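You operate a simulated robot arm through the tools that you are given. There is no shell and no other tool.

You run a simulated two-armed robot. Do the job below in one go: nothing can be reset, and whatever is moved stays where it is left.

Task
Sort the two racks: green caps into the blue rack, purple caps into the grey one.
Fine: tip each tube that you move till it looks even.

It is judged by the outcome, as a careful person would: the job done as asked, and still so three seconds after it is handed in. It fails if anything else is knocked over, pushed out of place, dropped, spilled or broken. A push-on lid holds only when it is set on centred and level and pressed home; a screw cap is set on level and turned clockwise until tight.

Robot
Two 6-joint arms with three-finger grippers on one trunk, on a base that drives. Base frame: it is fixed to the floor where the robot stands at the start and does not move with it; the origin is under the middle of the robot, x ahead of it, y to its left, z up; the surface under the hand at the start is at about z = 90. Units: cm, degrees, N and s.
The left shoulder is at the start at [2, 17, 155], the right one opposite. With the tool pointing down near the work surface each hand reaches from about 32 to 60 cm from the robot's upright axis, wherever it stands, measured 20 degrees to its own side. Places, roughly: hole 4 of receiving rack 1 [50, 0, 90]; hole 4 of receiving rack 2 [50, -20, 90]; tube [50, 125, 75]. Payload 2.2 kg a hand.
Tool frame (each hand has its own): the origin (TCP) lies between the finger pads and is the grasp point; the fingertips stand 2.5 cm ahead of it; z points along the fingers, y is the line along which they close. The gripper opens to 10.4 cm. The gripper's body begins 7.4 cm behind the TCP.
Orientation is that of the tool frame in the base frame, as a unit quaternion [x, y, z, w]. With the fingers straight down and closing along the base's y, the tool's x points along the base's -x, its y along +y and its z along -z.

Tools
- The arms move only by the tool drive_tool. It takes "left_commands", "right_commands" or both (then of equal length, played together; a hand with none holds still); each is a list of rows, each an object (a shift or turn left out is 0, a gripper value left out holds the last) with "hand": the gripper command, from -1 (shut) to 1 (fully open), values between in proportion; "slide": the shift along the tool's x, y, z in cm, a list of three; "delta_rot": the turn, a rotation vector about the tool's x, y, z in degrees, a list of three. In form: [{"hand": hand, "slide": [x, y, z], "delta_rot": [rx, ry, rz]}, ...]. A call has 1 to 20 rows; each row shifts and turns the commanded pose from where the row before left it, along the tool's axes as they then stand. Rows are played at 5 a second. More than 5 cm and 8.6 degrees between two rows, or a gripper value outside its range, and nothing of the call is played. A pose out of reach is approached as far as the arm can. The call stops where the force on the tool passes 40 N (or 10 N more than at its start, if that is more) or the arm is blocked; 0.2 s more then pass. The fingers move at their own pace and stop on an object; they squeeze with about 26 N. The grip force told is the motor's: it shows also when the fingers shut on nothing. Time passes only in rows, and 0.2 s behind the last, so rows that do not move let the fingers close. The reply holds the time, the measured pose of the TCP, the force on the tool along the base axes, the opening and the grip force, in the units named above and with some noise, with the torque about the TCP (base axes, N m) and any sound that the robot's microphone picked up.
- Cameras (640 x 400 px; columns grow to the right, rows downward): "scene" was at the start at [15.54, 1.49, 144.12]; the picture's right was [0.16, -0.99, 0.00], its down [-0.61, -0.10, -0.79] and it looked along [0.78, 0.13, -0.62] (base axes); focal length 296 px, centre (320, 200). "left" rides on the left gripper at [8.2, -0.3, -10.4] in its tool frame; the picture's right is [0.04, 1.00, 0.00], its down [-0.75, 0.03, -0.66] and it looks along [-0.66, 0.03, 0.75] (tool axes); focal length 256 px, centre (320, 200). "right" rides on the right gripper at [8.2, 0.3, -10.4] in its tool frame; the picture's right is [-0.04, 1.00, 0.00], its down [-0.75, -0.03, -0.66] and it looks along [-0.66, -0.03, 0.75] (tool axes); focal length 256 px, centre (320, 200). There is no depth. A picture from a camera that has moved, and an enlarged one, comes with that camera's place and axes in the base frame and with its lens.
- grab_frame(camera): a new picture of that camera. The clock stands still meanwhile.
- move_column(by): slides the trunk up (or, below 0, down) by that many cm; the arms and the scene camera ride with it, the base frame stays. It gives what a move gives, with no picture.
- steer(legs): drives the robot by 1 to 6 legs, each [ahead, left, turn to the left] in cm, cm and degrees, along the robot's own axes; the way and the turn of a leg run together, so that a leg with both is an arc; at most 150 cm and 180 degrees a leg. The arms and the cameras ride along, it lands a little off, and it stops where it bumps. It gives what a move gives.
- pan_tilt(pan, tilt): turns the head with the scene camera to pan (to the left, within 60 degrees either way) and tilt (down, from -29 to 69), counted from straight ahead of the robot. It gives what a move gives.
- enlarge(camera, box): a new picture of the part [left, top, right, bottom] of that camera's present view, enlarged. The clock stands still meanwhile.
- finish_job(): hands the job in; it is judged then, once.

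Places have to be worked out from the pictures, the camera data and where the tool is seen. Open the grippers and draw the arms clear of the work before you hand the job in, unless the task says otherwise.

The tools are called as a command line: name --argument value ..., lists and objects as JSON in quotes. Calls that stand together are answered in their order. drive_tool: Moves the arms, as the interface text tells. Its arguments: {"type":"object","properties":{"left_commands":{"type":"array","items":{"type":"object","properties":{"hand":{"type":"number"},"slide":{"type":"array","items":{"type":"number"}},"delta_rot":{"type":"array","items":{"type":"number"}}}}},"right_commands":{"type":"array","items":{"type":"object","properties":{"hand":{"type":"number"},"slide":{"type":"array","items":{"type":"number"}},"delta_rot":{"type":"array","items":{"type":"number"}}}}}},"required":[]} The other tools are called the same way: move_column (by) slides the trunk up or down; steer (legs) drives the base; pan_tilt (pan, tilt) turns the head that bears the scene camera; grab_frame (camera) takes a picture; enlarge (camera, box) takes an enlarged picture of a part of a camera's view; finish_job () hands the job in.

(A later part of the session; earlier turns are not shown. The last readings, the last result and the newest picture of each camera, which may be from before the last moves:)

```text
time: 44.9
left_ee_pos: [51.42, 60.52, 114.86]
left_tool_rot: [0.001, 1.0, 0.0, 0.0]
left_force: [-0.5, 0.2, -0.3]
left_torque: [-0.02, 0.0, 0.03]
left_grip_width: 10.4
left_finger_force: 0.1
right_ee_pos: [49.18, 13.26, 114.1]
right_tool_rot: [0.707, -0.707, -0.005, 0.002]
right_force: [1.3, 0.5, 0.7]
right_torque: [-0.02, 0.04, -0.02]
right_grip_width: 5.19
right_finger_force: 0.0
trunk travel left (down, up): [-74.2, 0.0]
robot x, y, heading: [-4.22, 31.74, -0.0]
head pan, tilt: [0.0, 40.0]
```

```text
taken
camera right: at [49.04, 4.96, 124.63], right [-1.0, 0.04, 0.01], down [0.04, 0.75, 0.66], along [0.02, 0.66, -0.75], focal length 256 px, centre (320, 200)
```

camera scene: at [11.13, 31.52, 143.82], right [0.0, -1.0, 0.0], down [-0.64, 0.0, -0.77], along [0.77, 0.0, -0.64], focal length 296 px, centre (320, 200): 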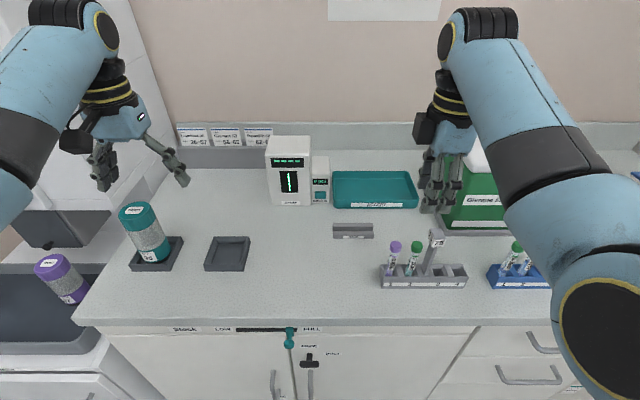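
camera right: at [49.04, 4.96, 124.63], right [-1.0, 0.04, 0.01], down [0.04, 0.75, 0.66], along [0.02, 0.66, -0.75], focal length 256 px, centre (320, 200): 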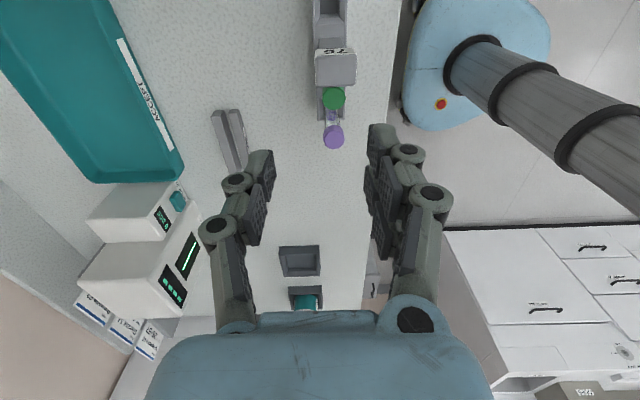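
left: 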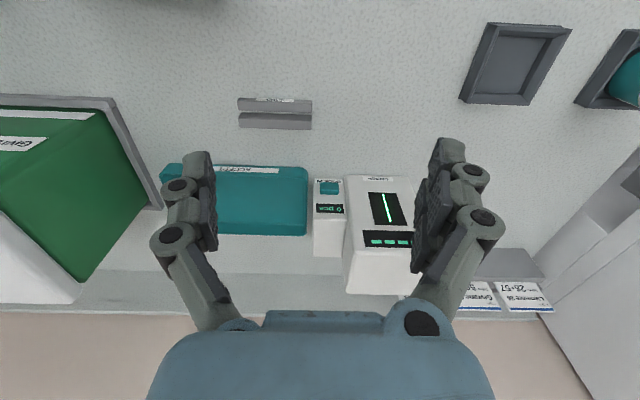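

Both views put the green cap at about (48.1, 13.3). I'll shift back 0.9 cm and go down to z≈106 to check alignment.

drive_tool --right_commands '[{"slide": [0, 0.9, 1], "delta_rot": [0, 0, 0]}, {"slide": [0, 0, 2.5]}, {"slide": [0, 0, 2.5]}, {"slide": [0, 0, 2.1]}, {"slide": [0, 0, 0]}]'

grab_frame --camera "right"

enlarge --camera "scene" --box '[360, 170, 500, 300]'

```text
time: 46.1
left_ee_pos: [51.4, 60.52, 114.95]
left_tool_rot: [0.001, 1.0, -0.001, 0.0]
left_force: [0.3, 0.1, 0.6]
left_torque: [-0.01, 0.0, 0.02]
left_grip_width: 10.39
left_finger_force: 0.1
right_ee_pos: [48.2, 13.32, 106.25]
right_tool_rot: [0.707, -0.707, -0.005, 0.002]
right_force: [0.1, -0.9, 0.8]
right_torque: [0.01, -0.03, -0.01]
right_grip_width: 5.2
right_finger_force: 0.2
trunk travel left (down, up): [-74.2, 0.0]
robot x, y, heading: [-4.4, 31.47, -0.0]
head pan, tilt: [0.0, 40.0]
```

```text
taken
camera right: at [48.02, 4.98, 116.54], right [-1.0, 0.04, 0.01], down [0.04, 0.75, 0.66], along [0.02, 0.66, -0.75], focal length 256 px, centre (320, 200)
```

right: 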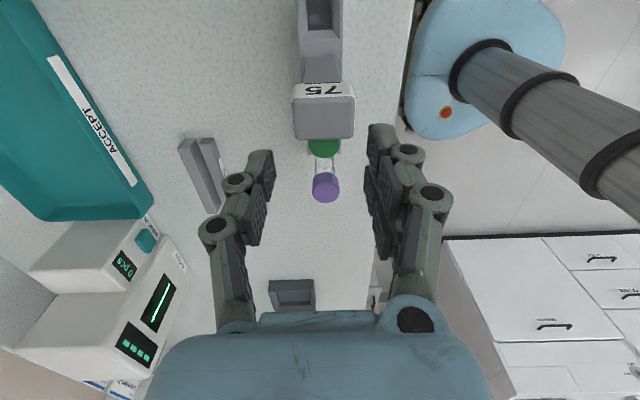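

```text
3.08 times, centred on (430, 235) of scene
camera zoom: at [11.14, 31.5, 143.82], right [0.0, -1.0, 0.0], down [-0.64, 0.0, -0.77], along [0.77, 0.0, -0.64], focal length 912 px, centre (-18, 92)
```

zoom: 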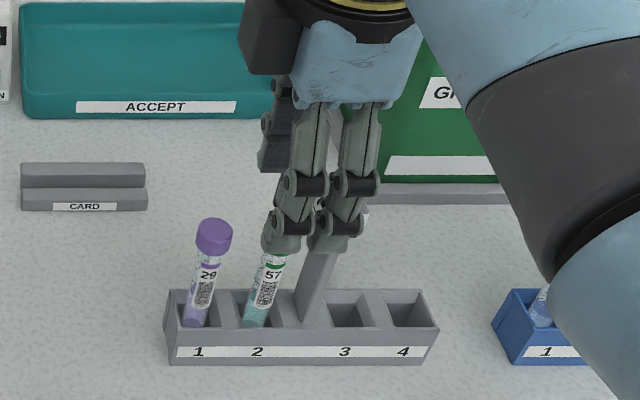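

Alignment along x and y looks right (tube 57 at ≈(48.0, 13.25)). I'll descend with the open fingers straddling the tube to z≈97.3.

drive_tool --right_commands '[{"slide": [0, 0.1, 2]}, {"slide": [0, 0, 2]}, {"slide": [0, 0, 2]}, {"slide": [0, 0, 1.5]}, {"slide": [0, 0, 1.4]}, {"slide": [0, 0, 0]}]'

enlarge --camera "scene" --box '[360, 170, 500, 300]'

grab_frame --camera "right"

```text
time: 47.5
left_ee_pos: [51.1, 60.48, 115.07]
left_tool_rot: [0.0, 1.0, 0.0, 0.001]
left_force: [-0.1, 0.3, 0.2]
left_torque: [-0.01, 0.01, 0.0]
left_grip_width: 10.41
left_finger_force: 0.0
right_ee_pos: [48.25, 13.24, 97.49]
right_tool_rot: [0.707, -0.707, 0.0, 0.0]
right_force: [-0.8, -1.5, 25.4]
right_torque: [-0.4, -0.05, -0.03]
right_grip_width: 5.17
right_finger_force: 0.1
trunk travel left (down, up): [-74.2, 0.0]
robot x, y, heading: [-4.41, 31.02, -0.3]
head pan, tilt: [0.0, 40.0]
```

```text
3.08 times, centred on (430, 235) of scene
camera zoom: at [10.93, 31.52, 143.87], right [0.0, -1.0, 0.0], down [-0.64, 0.0, -0.77], along [0.77, 0.0, -0.64], focal length 912 px, centre (-18, 92)
```

zoom: 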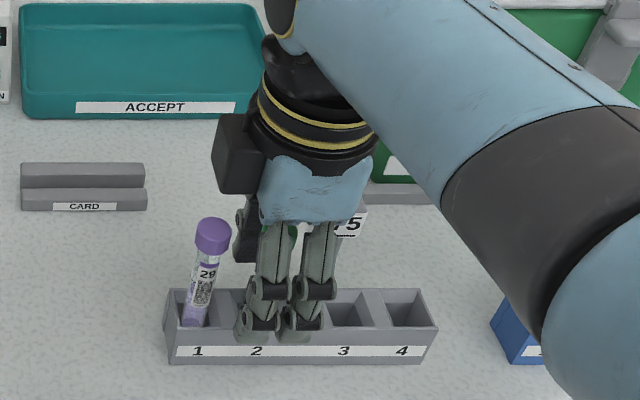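

```text
taken
camera right: at [47.91, 4.96, 107.95], right [-1.0, 0.04, 0.0], down [0.03, 0.75, 0.66], along [0.03, 0.66, -0.75], focal length 256 px, centre (320, 200)
```

right: 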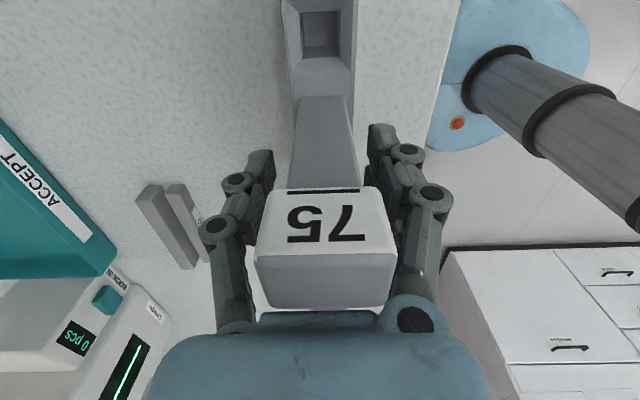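

The force reads +25 N with a torque placing the contact about 1.6 cm toward the flag: the gripper body is resting on the "75" flag top. I'll raise 0.6 cm right away and check.

drive_tool --right_commands '[{"slide": [0, 0, -0.6]}, {"slide": [0, 0, 0]}]'

enlarge --camera "scene" --box '[370, 210, 490, 300]'

```text
time: 48.1
left_ee_pos: [51.38, 60.51, 114.93]
left_tool_rot: [0.001, 1.0, 0.0, 0.0]
left_force: [0.4, 0.3, -0.3]
left_torque: [-0.03, -0.02, 0.0]
left_grip_width: 10.42
left_finger_force: 0.0
right_ee_pos: [48.09, 13.24, 97.62]
right_tool_rot: [0.707, -0.707, -0.005, 0.002]
right_force: [0.4, -0.6, -0.4]
right_torque: [-0.02, 0.02, 0.0]
right_grip_width: 5.22
right_finger_force: 0.1
trunk travel left (down, up): [-74.2, 0.0]
robot x, y, heading: [-4.52, 31.71, 0.1]
head pan, tilt: [0.0, 40.0]
```

```text
4.44 times, centred on (430, 255) of scene
camera zoom: at [11.1, 31.48, 143.81], right [0.0, -1.0, 0.0], down [-0.64, 0.0, -0.77], along [0.77, 0.0, -0.64], focal length 1317 px, centre (-169, -44)
```

zoom: 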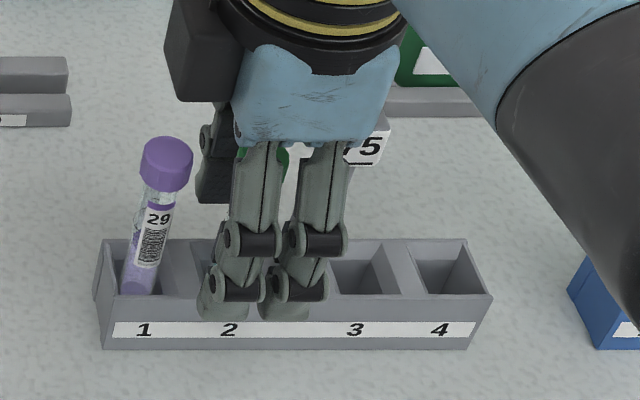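

Contact is gone at z≈97.6. I'll close the fingers on the tube body.

drive_tool --right_commands '[{"hand": -0.4}, {"hand": -0.6}, {"hand": -1}, {"hand": -1}, {"hand": -1}]'

enlarge --camera "scene" --box '[370, 210, 490, 300]'

```text
time: 49.3
left_ee_pos: [51.4, 60.41, 114.78]
left_tool_rot: [0.0, 1.0, 0.0, 0.001]
left_force: [0.1, 0.2, -0.2]
left_torque: [0.03, 0.01, 0.0]
left_grip_width: 10.4
left_finger_force: 0.1
right_ee_pos: [48.15, 13.21, 97.82]
right_tool_rot: [-0.707, 0.707, 0.004, -0.001]
right_force: [-0.1, 0.4, -0.5]
right_torque: [0.05, -0.02, 0.01]
right_grip_width: 1.42
right_finger_force: 26.0
trunk travel left (down, up): [-74.2, 0.0]
robot x, y, heading: [-3.93, 31.15, -0.1]
head pan, tilt: [0.0, 40.0]
```

```text
4.44 times, centred on (430, 255) of scene
camera zoom: at [11.14, 31.46, 143.81], right [0.0, -1.0, 0.0], down [-0.64, 0.0, -0.77], along [0.77, 0.0, -0.64], focal length 1317 px, centre (-169, -44)
```

zoom: 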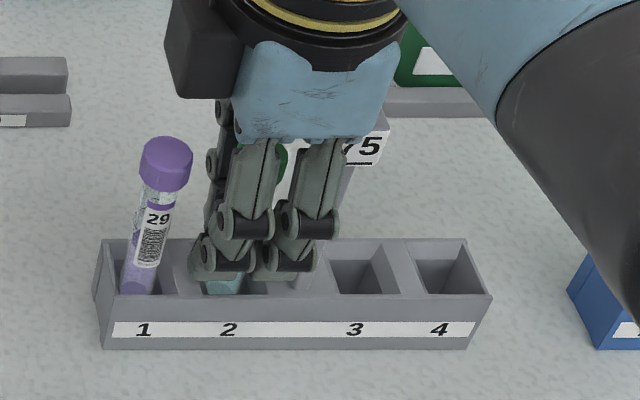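

Grip width 1.42 cm at 26 N: the tube body is held. Lifting straight up 16.5 cm.

drive_tool --right_commands '[{"slide": [0, 0, -1]}, {"slide": [0, 0, -1.5]}, {"slide": [0, 0, -2]}, {"slide": [0, 0, -2]}, {"slide": [0, 0, -2]}, {"slide": [0, 0, -2]}, {"slide": [0, 0, -2]}, {"slide": [0, -0.5, -2]}, {"slide": [0, -0.5, -1.5]}, {"slide": [0, 0, 0]}]'

grab_frame --camera "scene"

grab_frame --camera "right"

```text
time: 51.5
left_ee_pos: [51.38, 60.37, 114.95]
left_tool_rot: [0.001, 1.0, 0.0, 0.0]
left_force: [-0.4, 0.1, 0.6]
left_torque: [-0.05, 0.0, 0.03]
left_grip_width: 10.39
left_finger_force: 0.1
right_ee_pos: [49.3, 13.31, 113.83]
right_tool_rot: [0.707, -0.707, -0.005, 0.001]
right_force: [0.1, 0.6, -2.2]
right_torque: [0.0, 0.01, -0.01]
right_grip_width: 1.4
right_finger_force: 25.9
trunk travel left (down, up): [-74.2, 0.0]
robot x, y, heading: [-4.07, 31.35, -0.0]
head pan, tilt: [0.0, 40.0]
```

```text
taken
camera scene: at [11.14, 31.46, 143.81], right [0.0, -1.0, 0.0], down [-0.64, 0.0, -0.77], along [0.77, 0.0, -0.64], focal length 296 px, centre (320, 200)
```

scene: 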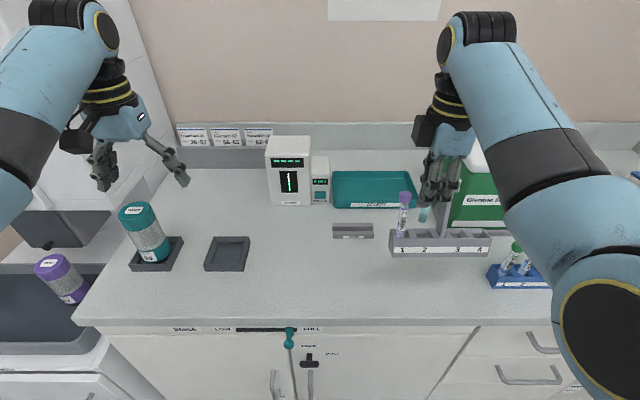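

```text
taken
camera right: at [49.07, 4.91, 124.23], right [-1.0, 0.04, 0.01], down [0.04, 0.75, 0.66], along [0.02, 0.66, -0.75], focal length 256 px, centre (320, 200)
```

right: 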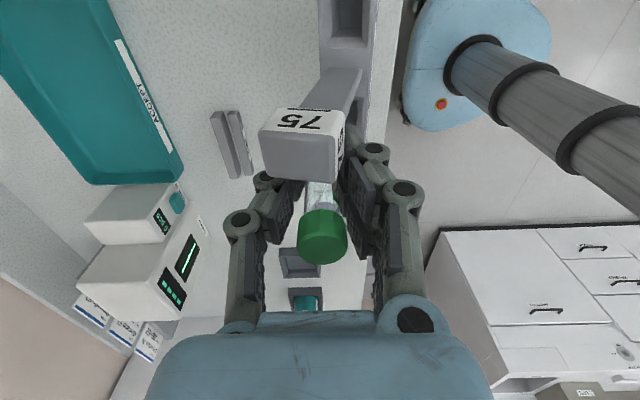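

The grey rack has come up with the tube (its picture is larger and higher, and −2.2 N of weight hangs on the hand). I'll look closely at what is caught before lowering it back exactly where it was.

enlarge --camera "scene" --box '[380, 130, 500, 265]'

enlarge --camera "right" --box '[210, 60, 430, 320]'

grab_frame --camera "left"

```text
2.96 times, centred on (440, 198) of scene
camera zoom: at [11.14, 31.46, 143.81], right [0.0, -1.0, 0.0], down [-0.64, 0.0, -0.77], along [0.77, 0.0, -0.64], focal length 878 px, centre (-36, 207)
```

zoom: 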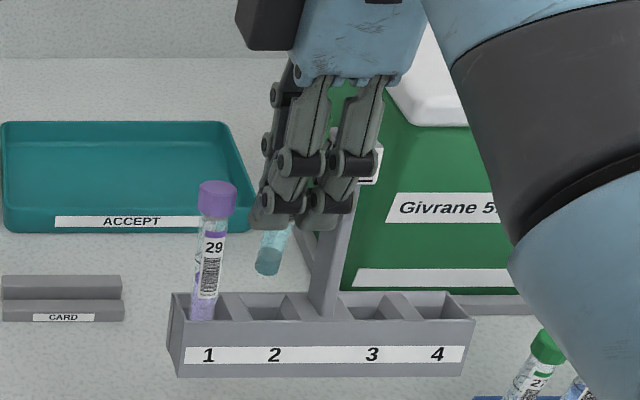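

```text
1.54 times, centred on (320, 190) of right
camera zoom: at [49.07, 4.91, 124.23], right [-1.0, 0.04, 0.01], down [0.04, 0.75, 0.66], along [0.02, 0.66, -0.75], focal length 394 px, centre (320, 215)
```

zoom: 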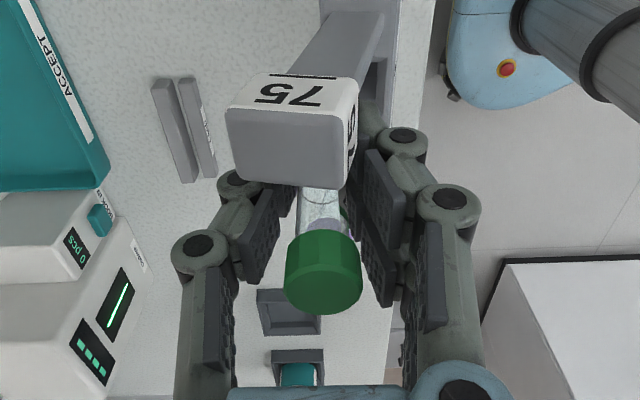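

```text
taken
camera left: at [43.3, 60.11, 125.36], right [-0.04, 1.0, 0.0], down [0.75, 0.03, 0.66], along [0.66, 0.03, -0.75], focal length 256 px, centre (320, 200)
```

left: 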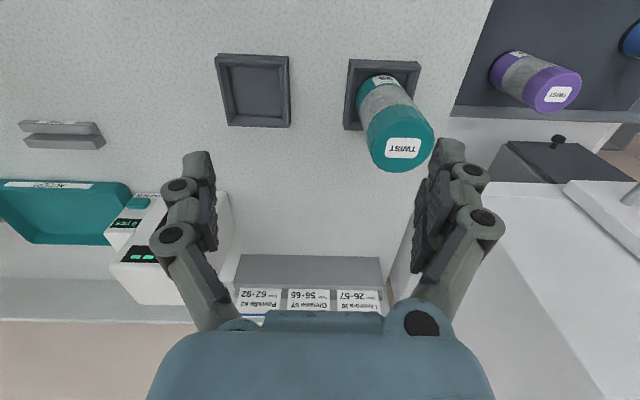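

The gripper has a wide two-prong side that caught the flag head "75", so the rack is hanging on it. I'll zoom in to see how the rack hangs before lowering it.

enlarge --camera "scene" --box '[385, 175, 495, 265]'

enlarge --camera "right" --box '[250, 0, 410, 130]'

```text
4.44 times, centred on (440, 220) of scene
camera zoom: at [11.14, 31.46, 143.81], right [0.0, -1.0, 0.0], down [-0.64, 0.0, -0.77], along [0.77, 0.0, -0.64], focal length 1317 px, centre (-213, 111)
```

zoom: 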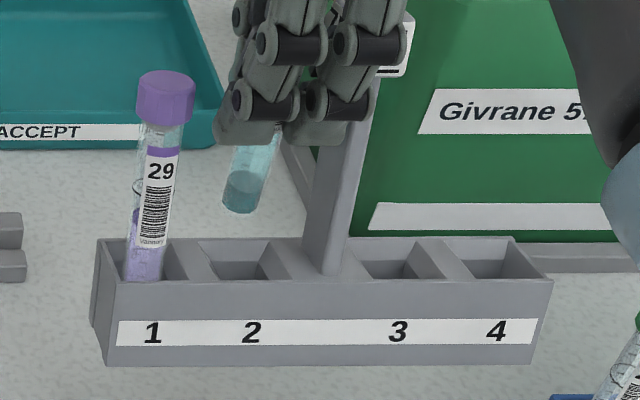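

```text
3.08 times, centred on (330, 65) of right
camera zoom: at [49.07, 4.91, 124.23], right [-1.0, 0.04, 0.01], down [0.04, 0.75, 0.66], along [0.02, 0.66, -0.75], focal length 788 px, centre (289, 615)
```

zoom: 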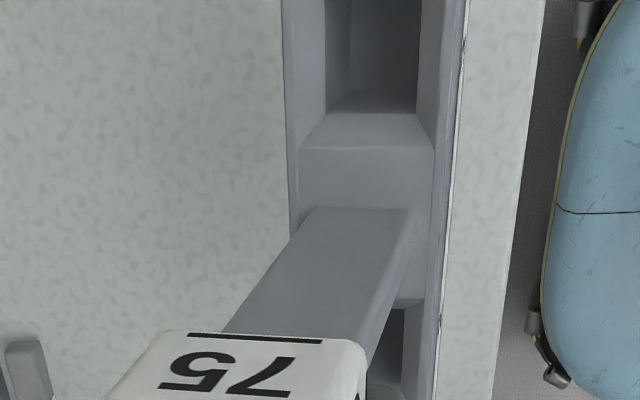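

The tube is already free of its hole; the rack hangs by its flag, pitched back about 13°, its rear bottom edge at about x=47.5, z=102.2. I'll shift forward 2.5 cm and lower slowly to just above the bench, then look again.

drive_tool --right_commands '[{"slide": [0, -0.8, 0]}, {"slide": [0, -0.8, 0.5]}, {"slide": [0, -0.8, 1]}, {"slide": [0, 0, 1.2]}, {"slide": [0, 0, 1.2]}, {"slide": [0, 0, 1.2]}, {"slide": [0, 0, 1.2]}, {"slide": [0, 0, 1.2]}, {"slide": [0, 0, 1.2]}, {"slide": [0, 0, 1]}, {"slide": [0, 0, 0.6]}, {"slide": [0, 0, 0]}]'

enlarge --camera "scene" --box '[370, 185, 490, 295]'

grab_frame --camera "right"

```text
time: 54.1
left_ee_pos: [51.4, 60.44, 115.03]
left_tool_rot: [0.001, 1.0, 0.0, 0.0]
left_force: [0.3, 0.1, 0.2]
left_torque: [0.02, -0.03, -0.02]
left_grip_width: 10.39
left_finger_force: 0.0
right_ee_pos: [51.76, 13.26, 103.44]
right_tool_rot: [-0.707, 0.707, 0.004, -0.003]
right_force: [0.1, -0.2, -1.3]
right_torque: [0.03, 0.0, 0.02]
right_grip_width: 1.42
right_finger_force: 26.2
trunk travel left (down, up): [-74.2, 0.0]
robot x, y, heading: [-4.85, 31.76, 0.0]
head pan, tilt: [0.0, 40.0]
```

```text
3.64 times, centred on (430, 240) of scene
camera zoom: at [11.15, 31.46, 143.81], right [0.0, -1.0, 0.0], down [-0.64, 0.0, -0.77], along [0.77, 0.0, -0.64], focal length 1078 px, centre (-80, 54)
```

zoom: 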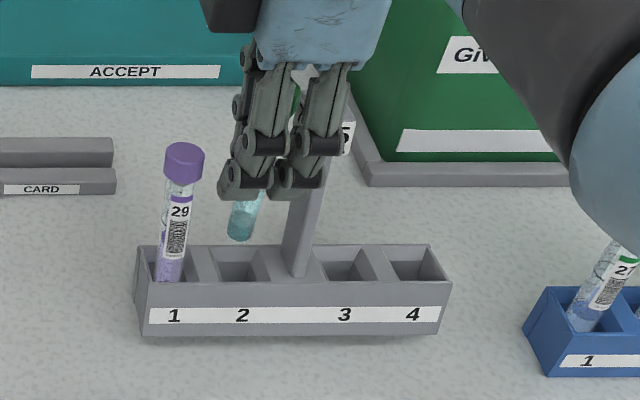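

```text
taken
camera right: at [51.35, 4.95, 113.89], right [-1.0, 0.04, 0.01], down [0.04, 0.75, 0.66], along [0.02, 0.66, -0.75], focal length 256 px, centre (320, 200)
```

right: 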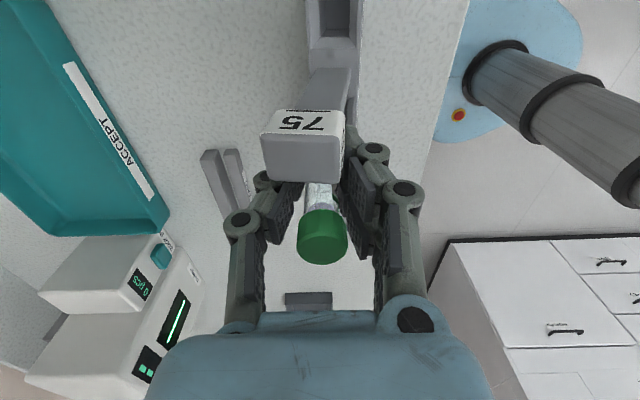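

Rack is in the air about 2 cm above the bench, still in line (y unchanged). I'll lower another 1.5 cm gently and check the force.

drive_tool --right_commands '[{"slide": [0, 0, 0.5]}, {"slide": [0, 0, 0.5]}, {"slide": [0, 0, 0.4]}, {"slide": [0, 0, 0]}, {"slide": [0, 0, 0]}]'

enlarge --camera "scene" --box '[370, 185, 490, 295]'

enlarge --camera "right" --box '[210, 60, 430, 280]'

```text
time: 55.3
left_ee_pos: [51.37, 60.46, 114.81]
left_tool_rot: [0.001, 1.0, 0.0, -0.001]
left_force: [0.0, 0.4, 0.2]
left_torque: [0.01, 0.0, -0.04]
left_grip_width: 10.36
left_finger_force: 0.0
right_ee_pos: [51.52, 13.23, 102.21]
right_tool_rot: [0.707, -0.707, -0.004, 0.002]
right_force: [-0.3, -0.4, -0.9]
right_torque: [-0.02, 0.0, 0.0]
right_grip_width: 1.41
right_finger_force: 25.9
trunk travel left (down, up): [-74.2, 0.0]
robot x, y, heading: [-4.27, 31.33, -0.0]
head pan, tilt: [0.0, 40.0]
```

```text
3.64 times, centred on (430, 240) of scene
camera zoom: at [11.14, 31.47, 143.82], right [0.0, -1.0, 0.0], down [-0.64, 0.0, -0.77], along [0.77, 0.0, -0.64], focal length 1078 px, centre (-80, 54)
```

zoom: 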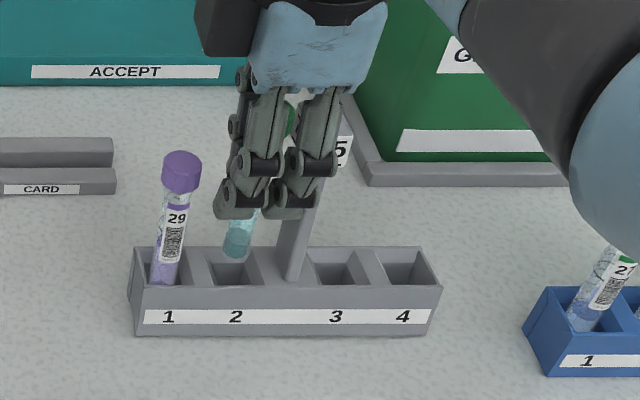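

```text
1.82 times, centred on (320, 170) of right
camera zoom: at [51.31, 4.92, 112.47], right [-1.0, 0.04, 0.01], down [0.04, 0.75, 0.66], along [0.02, 0.66, -0.75], focal length 465 px, centre (320, 254)
```

zoom: 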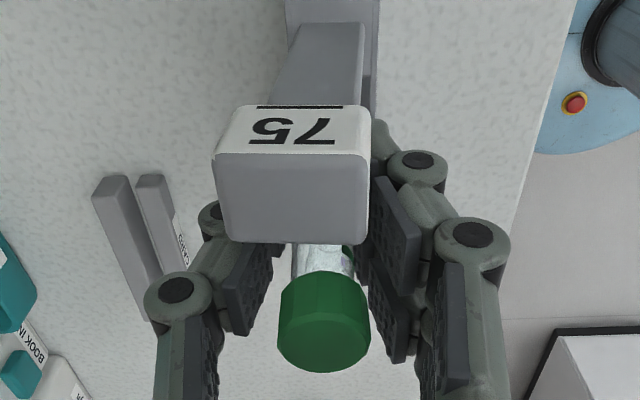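

The rack's rear edge is on the bench but about 2.5 cm too far back (its top spans x≈49.1–52.6; it should be 46.7–50). I'll raise 0.8 cm, move back 2.5 cm and lower again.

drive_tool --right_commands '[{"slide": [0, 0, -0.8]}, {"slide": [0, 0.6, 0]}, {"slide": [0, 0.7, 0]}, {"slide": [0, 0.6, 0]}, {"slide": [0, 0.6, 0]}, {"slide": [0, 0, 0.4]}, {"slide": [0, 0, 0.4]}, {"slide": [0, 0, 0]}]'

enlarge --camera "scene" --box '[370, 185, 490, 295]'

enlarge --camera "right" --box '[210, 0, 430, 280]'

```text
time: 57.1
left_ee_pos: [51.45, 60.48, 115.12]
left_tool_rot: [0.001, 1.0, -0.001, 0.0]
left_force: [0.8, -0.6, 0.1]
left_torque: [0.02, 0.03, -0.02]
left_grip_width: 10.4
left_finger_force: 0.0
right_ee_pos: [49.07, 13.35, 102.11]
right_tool_rot: [0.707, -0.707, -0.005, 0.002]
right_force: [0.0, -1.0, 0.1]
right_torque: [-0.02, 0.02, 0.01]
right_grip_width: 1.41
right_finger_force: 26.1
trunk travel left (down, up): [-74.2, 0.0]
robot x, y, heading: [-4.45, 31.4, -0.1]
head pan, tilt: [0.0, 40.0]
```

```text
3.64 times, centred on (430, 240) of scene
camera zoom: at [11.13, 31.47, 143.82], right [0.0, -1.0, 0.0], down [-0.64, 0.0, -0.77], along [0.77, 0.0, -0.64], focal length 1078 px, centre (-80, 54)
```

zoom: 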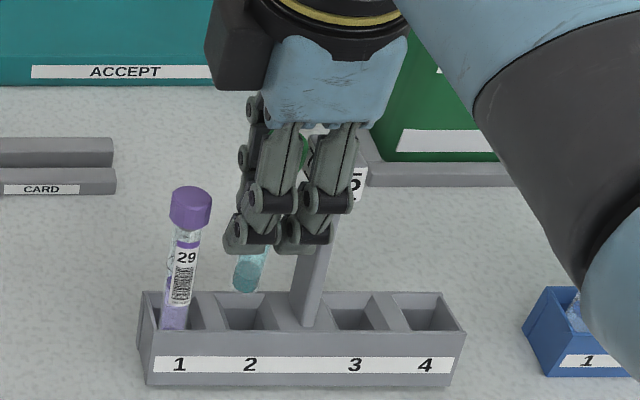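

```text
1.43 times, centred on (320, 140) of right
camera zoom: at [48.83, 4.94, 112.55], right [-1.0, 0.04, 0.01], down [0.04, 0.75, 0.66], along [0.02, 0.66, -0.75], focal length 366 px, centre (320, 286)
```

zoom: 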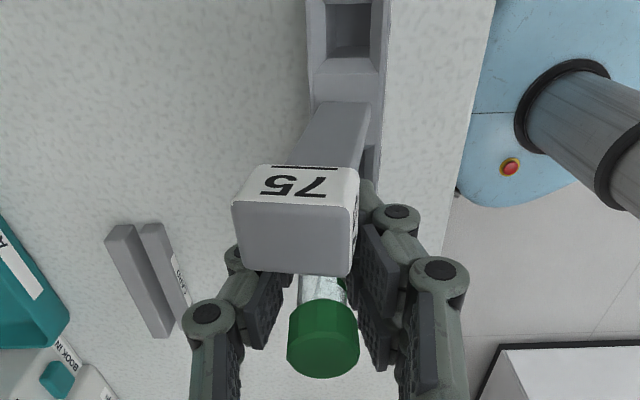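

The rack now rests on its rear edge at x≈48.8, about 1.2 cm too near. I'll raise 0.6 cm, go forward 1.2 cm, lower, then draw back at constant height to let the rack settle flat.

drive_tool --right_commands '[{"slide": [0, 0, -0.7]}, {"slide": [0, -0.6, 0]}, {"slide": [0, -0.6, 0]}, {"slide": [0, 0, 0.4]}, {"slide": [0, 0, 0.4]}, {"slide": [0, 0, 0]}]'

drive_tool --right_commands '[{"slide": [0, 0.4, 0]}, {"slide": [0, 0.4, 0]}, {"slide": [0, 0.4, 0]}, {"slide": [0, 0.4, 0]}, {"slide": [0, 0, 0]}]'

enlarge --camera "scene" --box '[370, 185, 490, 295]'

enlarge --camera "right" --box '[210, 0, 430, 280]'

```text
time: 58.5
left_ee_pos: [51.39, 60.47, 115.02]
left_tool_rot: [0.001, 1.0, 0.0, 0.001]
left_force: [-0.2, -0.4, -1.1]
left_torque: [-0.02, -0.01, 0.03]
left_grip_width: 10.42
left_finger_force: 0.1
right_ee_pos: [50.21, 13.22, 102.07]
right_tool_rot: [-0.707, 0.707, 0.005, -0.002]
right_force: [1.1, 0.7, 0.3]
right_torque: [0.01, -0.02, 0.02]
right_grip_width: 1.41
right_finger_force: 25.9
trunk travel left (down, up): [-74.2, 0.0]
robot x, y, heading: [-4.58, 31.38, 0.0]
head pan, tilt: [0.0, 40.0]
```

```text
time: 59.7
left_ee_pos: [51.44, 60.31, 115.03]
left_tool_rot: [0.001, 1.0, 0.0, 0.0]
left_force: [1.0, -0.5, 0.2]
left_torque: [0.03, -0.03, 0.02]
left_grip_width: 10.41
left_finger_force: 0.1
right_ee_pos: [48.72, 13.33, 101.97]
right_tool_rot: [-0.707, 0.707, 0.005, -0.002]
right_force: [0.4, 0.2, -0.1]
right_torque: [-0.01, -0.01, 0.0]
right_grip_width: 1.4
right_finger_force: 26.1
trunk travel left (down, up): [-74.2, 0.0]
robot x, y, heading: [-4.79, 31.2, 0.2]
head pan, tilt: [0.0, 40.0]
```

```text
3.64 times, centred on (430, 240) of scene
camera zoom: at [11.15, 31.47, 143.81], right [0.0, -1.0, 0.0], down [-0.64, 0.0, -0.77], along [0.77, 0.0, -0.64], focal length 1078 px, centre (-80, 54)
```

zoom: 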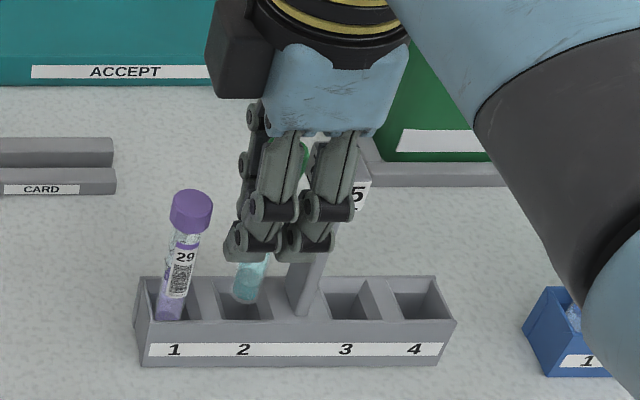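

```text
1.43 times, centred on (320, 140) of right
camera zoom: at [48.44, 4.98, 112.42], right [-1.0, 0.04, 0.01], down [0.04, 0.75, 0.66], along [0.02, 0.66, -0.75], focal length 366 px, centre (320, 286)
```

zoom: 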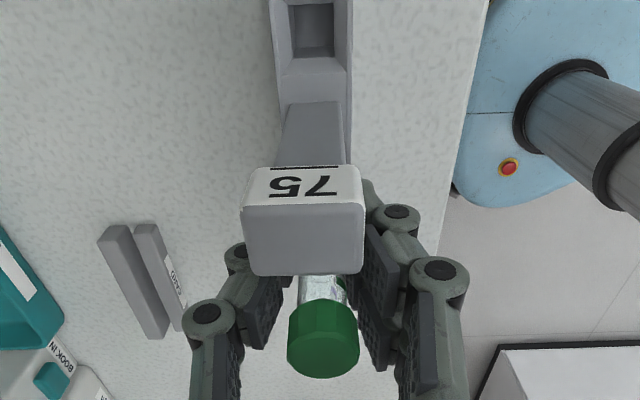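

The rack now stands flat again, about 0.6 cm further back than before, y unchanged. I'll shift the hand 0.45 cm away from the flag and rise a little, checking that the rack stays.

drive_tool --right_commands '[{"slide": [-0.25, 0, 0]}, {"slide": [-0.25, 0, 0]}, {"slide": [0, 0, -0.4]}, {"slide": [0, 0, -0.4]}, {"slide": [0, 0, 0]}]'

enlarge --camera "scene" --box '[370, 185, 490, 295]'

enlarge --camera "right" --box '[210, 0, 430, 280]'

```text
time: 60.9
left_ee_pos: [51.36, 60.46, 114.99]
left_tool_rot: [0.001, 1.0, 0.0, 0.0]
left_force: [0.1, 0.9, -0.4]
left_torque: [0.02, 0.02, 0.03]
left_grip_width: 10.4
left_finger_force: 0.1
right_ee_pos: [48.64, 13.71, 102.94]
right_tool_rot: [0.707, -0.707, -0.005, 0.001]
right_force: [-0.7, -0.4, -0.4]
right_torque: [-0.01, -0.02, -0.04]
right_grip_width: 1.39
right_finger_force: 25.4
trunk travel left (down, up): [-74.2, 0.0]
robot x, y, heading: [-4.58, 31.33, 0.1]
head pan, tilt: [0.0, 40.0]
```

```text
3.64 times, centred on (430, 240) of scene
camera zoom: at [11.14, 31.46, 143.81], right [0.0, -1.0, 0.0], down [-0.64, 0.0, -0.77], along [0.77, 0.0, -0.64], focal length 1078 px, centre (-80, 54)
```

zoom: 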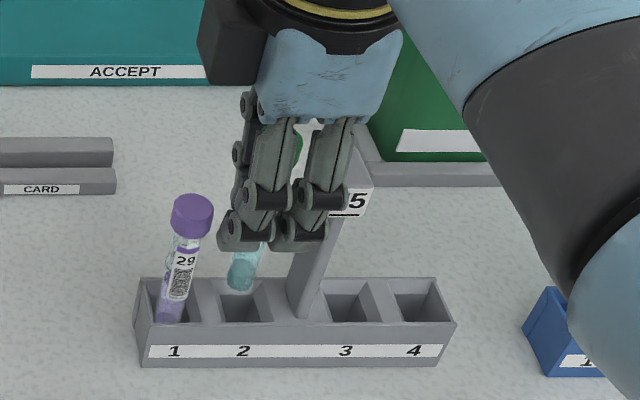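

```text
1.43 times, centred on (320, 140) of right
camera zoom: at [48.44, 5.46, 113.22], right [-1.0, 0.04, 0.01], down [0.04, 0.75, 0.66], along [0.02, 0.66, -0.75], focal length 366 px, centre (320, 286)
```

zoom: 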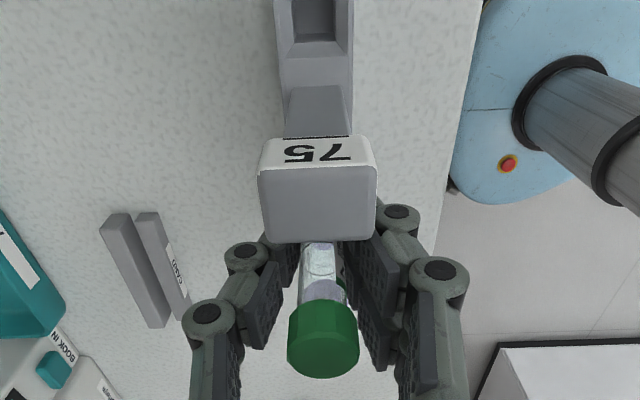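

The flag has come free and the rack stays flat on the bench. I'll keep rising in small steps.

drive_tool --right_commands '[{"slide": [0, 0, -0.7]}, {"slide": [0, 0, -0.8]}, {"slide": [0, 0, -1]}, {"slide": [0, 0, 0]}]'

enlarge --camera "scene" --box '[370, 185, 490, 295]'

```text
time: 61.9
left_ee_pos: [51.41, 60.46, 115.02]
left_tool_rot: [0.001, 1.0, 0.0, 0.0]
left_force: [0.1, -0.3, -0.5]
left_torque: [0.02, 0.01, 0.01]
left_grip_width: 10.37
left_finger_force: 0.0
right_ee_pos: [48.63, 13.88, 105.26]
right_tool_rot: [-0.707, 0.707, 0.004, -0.001]
right_force: [-0.3, -0.2, -0.7]
right_torque: [-0.01, -0.01, 0.01]
right_grip_width: 1.39
right_finger_force: 26.1
trunk travel left (down, up): [-74.2, 0.0]
robot x, y, heading: [-4.23, 31.55, -0.1]
head pan, tilt: [0.0, 40.0]
```

```text
3.64 times, centred on (430, 240) of scene
camera zoom: at [11.14, 31.46, 143.81], right [0.0, -1.0, 0.0], down [-0.64, 0.0, -0.77], along [0.77, 0.0, -0.64], focal length 1078 px, centre (-80, 54)
```

zoom: 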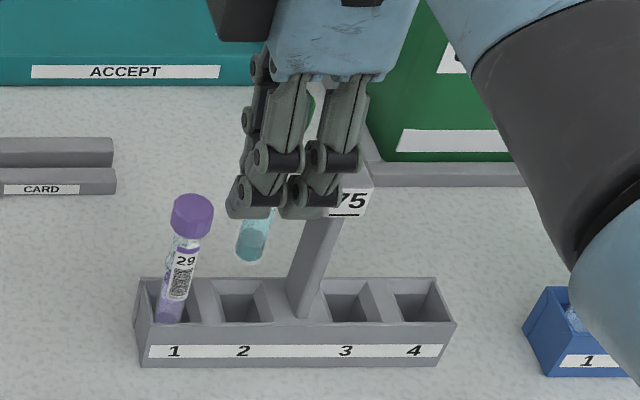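

The rack is not following; the tube is clear. I'll rise to about z=114.

drive_tool --right_commands '[{"slide": [0, 0, -1.2]}, {"slide": [0, 0, -1.5]}, {"slide": [0, 0, -2]}, {"slide": [0, -0.5, -2]}, {"slide": [0, -0.5, -1.8]}, {"slide": [0, 0, 0]}]'

grab_frame --camera "scene"

enlarge --camera "scene" --box '[370, 130, 490, 295]'

```text
time: 63.3
left_ee_pos: [51.41, 60.46, 115.02]
left_tool_rot: [0.001, 1.0, 0.001, -0.001]
left_force: [-1.5, -0.5, 0.4]
left_torque: [-0.02, -0.01, -0.01]
left_grip_width: 10.41
left_finger_force: 0.0
right_ee_pos: [49.79, 13.72, 113.8]
right_tool_rot: [-0.707, 0.707, 0.004, -0.002]
right_force: [-0.4, -0.5, -0.9]
right_torque: [0.01, 0.03, 0.01]
right_grip_width: 1.38
right_finger_force: 25.7
trunk travel left (down, up): [-74.2, 0.0]
robot x, y, heading: [-4.38, 31.25, -0.0]
head pan, tilt: [0.0, 40.0]
```

```text
taken
camera scene: at [11.13, 31.46, 143.82], right [0.0, -1.0, 0.0], down [-0.64, 0.0, -0.77], along [0.77, 0.0, -0.64], focal length 296 px, centre (320, 200)
```

scene: 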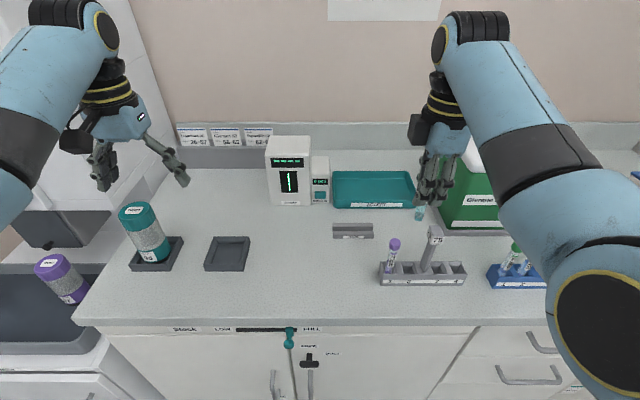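

```text
2.42 times, centred on (430, 212) of scene
camera zoom: at [11.13, 31.46, 143.82], right [0.0, -1.0, 0.0], down [-0.64, 0.0, -0.77], along [0.77, 0.0, -0.64], focal length 718 px, centre (53, 170)
```

zoom: 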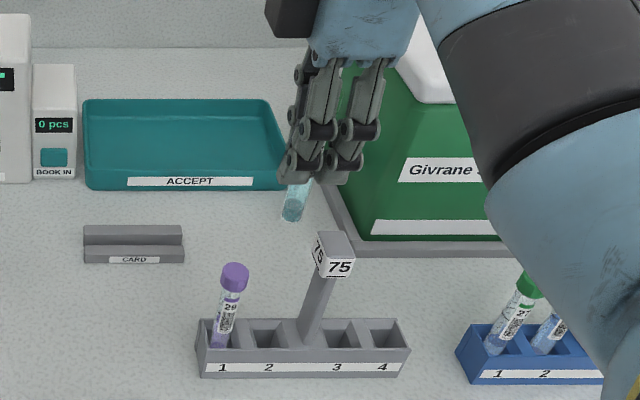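

Green 57 is held and the rack stands in place with tube 29. I'll back off 40 cm from the bench and then tip the tube.

steer --legs '[[-40, 0, 0]]'

drive_tool --right_commands '[{"delta_rot": [8.5, 0, 0]}, {"delta_rot": [8.5, 0, 0]}, {"delta_rot": [8.5, 0, 0]}, {"delta_rot": [8.5, 0, 0]}, {"delta_rot": [8.5, 0, 0]}, {"delta_rot": [8.5, 0, 0]}, {"delta_rot": [8.5, 0, 0]}, {"delta_rot": [8.5, 0, 0]}, {"delta_rot": [8.5, 0, 0]}, {"delta_rot": [8.5, 0, 0]}]'

grab_frame --camera "scene"

```text
time: 65.8
left_ee_pos: [11.16, 60.58, 114.88]
left_tool_rot: [0.0, 1.0, 0.0, 0.0]
left_force: [-0.7, 0.2, 0.6]
left_torque: [0.0, 0.0, -0.01]
left_grip_width: 10.42
left_finger_force: 0.1
right_ee_pos: [9.7, 13.87, 113.88]
right_tool_rot: [0.707, -0.707, -0.004, 0.002]
right_force: [-0.4, -0.1, 0.1]
right_torque: [-0.01, -0.01, 0.02]
right_grip_width: 1.42
right_finger_force: 26.3
trunk travel left (down, up): [-74.2, 0.0]
robot x, y, heading: [-44.42, 31.29, -0.0]
head pan, tilt: [0.0, 40.0]
```

```text
time: 68.0
left_ee_pos: [11.24, 60.54, 115.01]
left_tool_rot: [0.0, 1.0, 0.001, 0.0]
left_force: [1.3, 0.3, 0.0]
left_torque: [0.01, 0.01, 0.01]
left_grip_width: 10.42
left_finger_force: 0.1
right_ee_pos: [9.68, 13.66, 113.68]
right_tool_rot: [-0.523, 0.523, -0.476, 0.476]
right_force: [0.0, 0.2, -0.6]
right_torque: [0.01, 0.01, -0.01]
right_grip_width: 1.4
right_finger_force: 26.3
trunk travel left (down, up): [-74.2, 0.0]
robot x, y, heading: [-44.53, 31.45, 0.1]
head pan, tilt: [0.0, 40.0]
```

```text
taken
camera scene: at [-28.96, 31.5, 143.82], right [0.0, -1.0, 0.0], down [-0.64, 0.0, -0.77], along [0.77, 0.0, -0.64], focal length 296 px, centre (320, 200)
```

scene: 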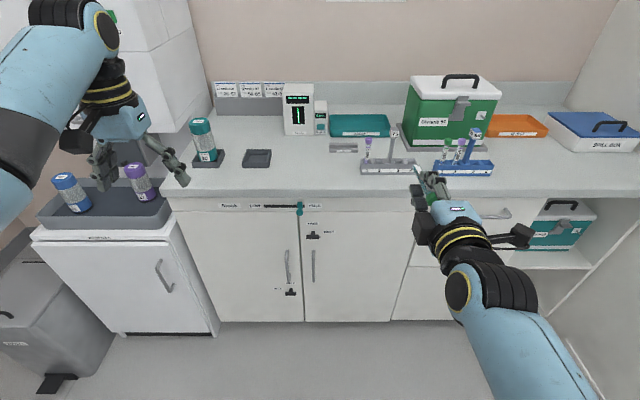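

The tube is at about 85° tip. I'll zoom on the tube and continue to tip it beyond horizontal.

drive_tool --right_commands '[{"delta_rot": [8.5, 0, 0]}, {"delta_rot": [8.5, 0, 0]}, {"delta_rot": [8.5, 0, 0]}, {"delta_rot": [8.5, 0, 0]}, {"delta_rot": [8.5, 0, 0]}, {"delta_rot": [8.5, 0, 0]}, {"delta_rot": [8.5, 0, 0]}, {"delta_rot": [0, 0, 0]}, {"delta_rot": [0, 0, 0]}]'

grab_frame --camera "scene"

enlarge --camera "scene" --box '[380, 140, 480, 210]'

```text
time: 70.0
left_ee_pos: [11.25, 60.56, 115.07]
left_tool_rot: [0.0, 1.0, 0.001, 0.001]
left_force: [-0.3, -0.2, 0.3]
left_torque: [0.01, -0.02, -0.02]
left_grip_width: 10.4
left_finger_force: 0.2
right_ee_pos: [6.33, 13.02, 117.89]
right_tool_rot: [-0.218, 0.218, -0.672, 0.673]
right_force: [-1.2, 0.4, 0.0]
right_torque: [0.01, 0.0, -0.04]
right_grip_width: 1.4
right_finger_force: 25.6
right hand out of reach, approached as far as the arm can: row 6, 7
trunk travel left (down, up): [-74.2, 0.0]
robot x, y, heading: [-44.28, 31.5, 0.3]
head pan, tilt: [0.0, 40.0]
```

```text
taken
camera scene: at [-29.04, 31.47, 143.83], right [0.0, -1.0, 0.0], down [-0.64, 0.0, -0.77], along [0.77, 0.0, -0.64], focal length 296 px, centre (320, 200)
```

scene: 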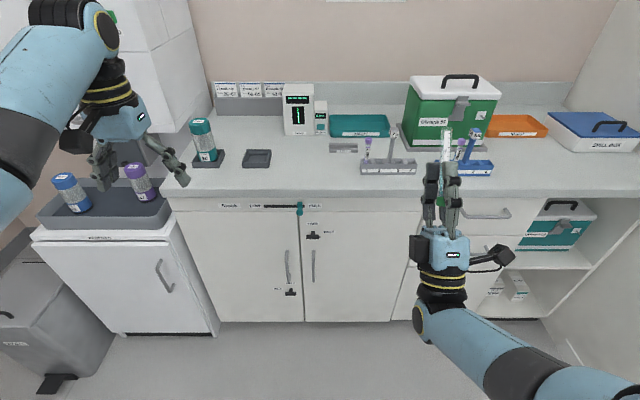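

```text
5.71 times, centred on (430, 175) of scene
camera zoom: at [-29.04, 31.47, 143.83], right [0.0, -1.0, 0.0], down [-0.64, 0.0, -0.77], along [0.77, 0.0, -0.64], focal length 1694 px, centre (-309, 343)
```

zoom: 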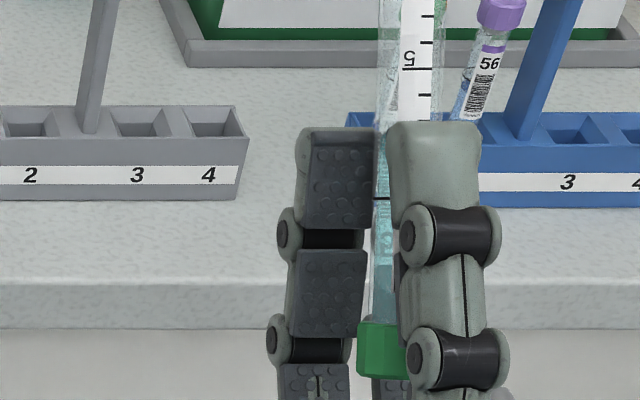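

Tipped to about 144°; the liquid has run to the cap end. I'll look at the tube's whole length.

enlarge --camera "scene" --box '[410, 115, 490, 205]'

drive_tool --right_commands '[{"delta_rot": [-8.5, 0, 0]}, {"delta_rot": [-8.5, 0, 0]}, {"delta_rot": [-8.5, 0, 0]}, {"delta_rot": [-8.5, 0, 0]}, {"delta_rot": [-8.5, 0, 0]}, {"delta_rot": [-8.5, 0, 0]}, {"delta_rot": [-8.5, 0, 0]}, {"delta_rot": [-8.5, 0, 0]}, {"delta_rot": [-8.5, 0, 0]}, {"delta_rot": [-8.5, 0, 0]}, {"delta_rot": [-8.5, 0, 0]}, {"delta_rot": [-8.5, 0, 0]}, {"delta_rot": [-8.5, 0, 0]}, {"delta_rot": [-8.5, 0, 0]}, {"delta_rot": [-8.5, 0, 0]}, {"delta_rot": [-8.5, 0, 0]}, {"delta_rot": [0, 0, 0]}]'

grab_frame --camera "scene"

```text
4.44 times, centred on (450, 160) of scene
camera zoom: at [-29.04, 31.47, 143.83], right [0.0, -1.0, 0.0], down [-0.64, 0.0, -0.77], along [0.77, 0.0, -0.64], focal length 1317 px, centre (-258, 378)
```

zoom: 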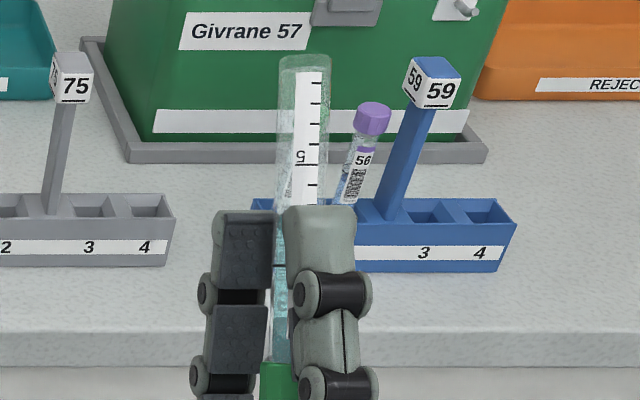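

```text
time: 73.6
left_ee_pos: [11.22, 60.66, 114.84]
left_tool_rot: [0.0, 1.0, 0.0, 0.0]
left_force: [-0.3, 0.1, 0.4]
left_torque: [-0.04, -0.02, 0.03]
left_grip_width: 10.39
left_finger_force: 0.1
right_ee_pos: [4.93, 5.68, 113.37]
right_tool_rot: [0.69, -0.602, 0.25, -0.315]
right_force: [0.3, -0.2, 0.6]
right_torque: [-0.03, -0.03, -0.01]
right_grip_width: 1.48
right_finger_force: 26.3
right hand out of reach, approached as far as the arm can: row 7, 8, 9, 10, 11, 13, 14, 15, 16
trunk travel left (down, up): [-74.2, 0.0]
robot x, y, heading: [-44.29, 31.21, 0.2]
head pan, tilt: [0.0, 40.0]
```

```text
taken
camera scene: at [-29.01, 31.56, 143.82], right [0.0, -1.0, 0.0], down [-0.64, 0.0, -0.77], along [0.77, 0.0, -0.64], focal length 296 px, centre (320, 200)
```

scene: 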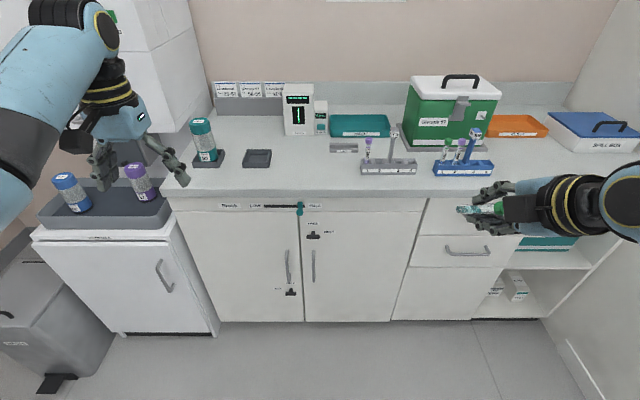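

The arm ran into its reach limit on the way back and stopped with the tool about 43° off vertical. I'll lower the tip angle further with small forward moves.

drive_tool --right_commands '[{"slide": [0, -0.7, 0.7]}, {"slide": [0, -0.7, 0.7], "delta_rot": [-4, 0, 0]}, {"slide": [0, -0.7, 0.7], "delta_rot": [-6, 0, 0]}, {"slide": [0, -0.5, 0.5], "delta_rot": [-8, 0, 0]}, {"delta_rot": [-8, 0, 0]}, {"delta_rot": [-8, 0, 0]}, {"delta_rot": [-8, 0, 0]}, {"delta_rot": [0, 0, 0]}]'

```text
time: 75.4
left_ee_pos: [11.3, 60.53, 115.03]
left_tool_rot: [0.0, 1.0, -0.001, 0.001]
left_force: [-0.2, -0.6, -0.2]
left_torque: [0.0, -0.01, 0.01]
left_grip_width: 10.37
left_finger_force: 0.0
right_ee_pos: [6.73, -0.85, 114.33]
right_tool_rot: [0.752, -0.657, 0.019, -0.047]
right_force: [0.9, -0.8, 1.0]
right_torque: [-0.01, -0.02, 0.0]
right_grip_width: 1.45
right_finger_force: 26.1
right hand out of reach, approached as far as the arm can: row 1, 2, 3, 4, 5, 6, 7
trunk travel left (down, up): [-74.2, 0.0]
robot x, y, heading: [-44.59, 31.3, -0.1]
head pan, tilt: [0.0, 40.0]
```

The tool is nearly upright again, at (6.7, −0.9, 114.3). I'll zoom on the tube to judge how even the contents look.

grab_frame --camera "scene"

grab_frame --camera "right"

```text
taken
camera scene: at [-29.0, 31.5, 143.82], right [0.0, -1.0, 0.0], down [-0.64, 0.0, -0.77], along [0.77, 0.0, -0.64], focal length 296 px, centre (320, 200)
```

scene: 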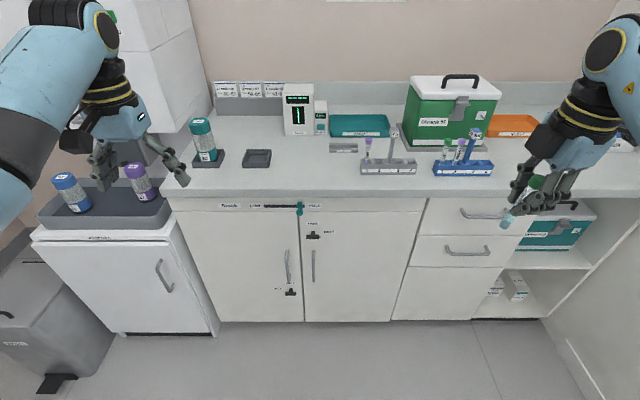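

```text
taken
camera right: at [6.71, -9.57, 124.36], right [-0.99, -0.09, -0.09], down [-0.13, 0.72, 0.68], along [0.0, 0.69, -0.73], focal length 256 px, centre (320, 200)
```

right: 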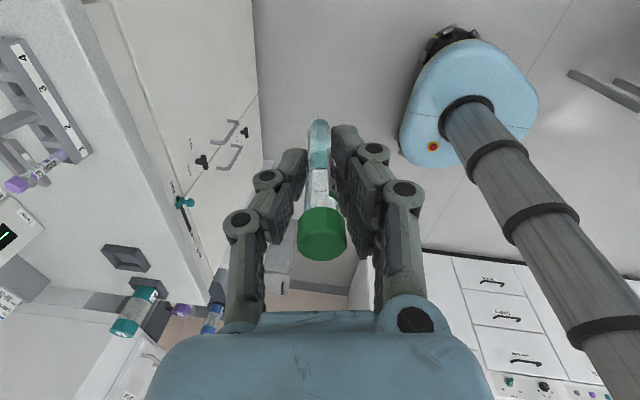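

enlarge --camera "scene" --box '[480, 160, 580, 240]'

enlarge --camera "right" --box '[260, 110, 390, 270]'

```text
5.00 times, centred on (530, 200) of scene
camera zoom: at [-29.0, 31.5, 143.82], right [0.0, -1.0, 0.0], down [-0.64, 0.0, -0.77], along [0.77, 0.0, -0.64], focal length 1482 px, centre (-730, 200)
```

zoom: 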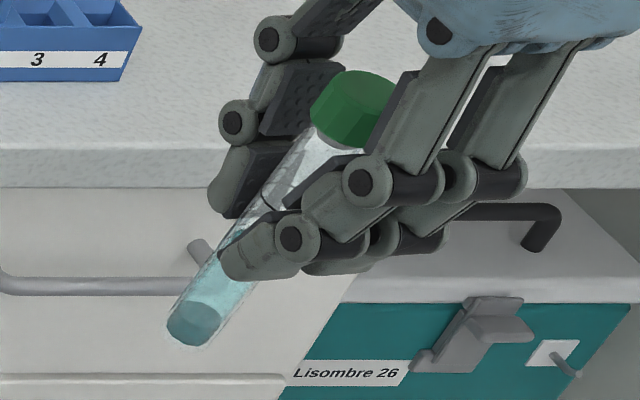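

```text
2.50 times, centred on (325, 190) of right
camera zoom: at [6.71, -9.57, 124.36], right [-0.99, -0.09, -0.09], down [-0.13, 0.72, 0.68], along [0.0, 0.69, -0.73], focal length 640 px, centre (308, 225)
```

zoom: 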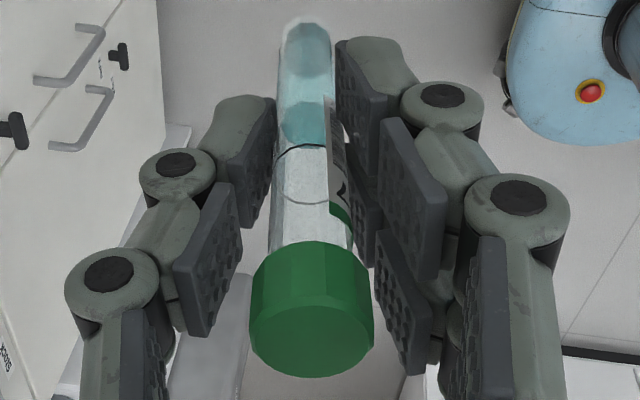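

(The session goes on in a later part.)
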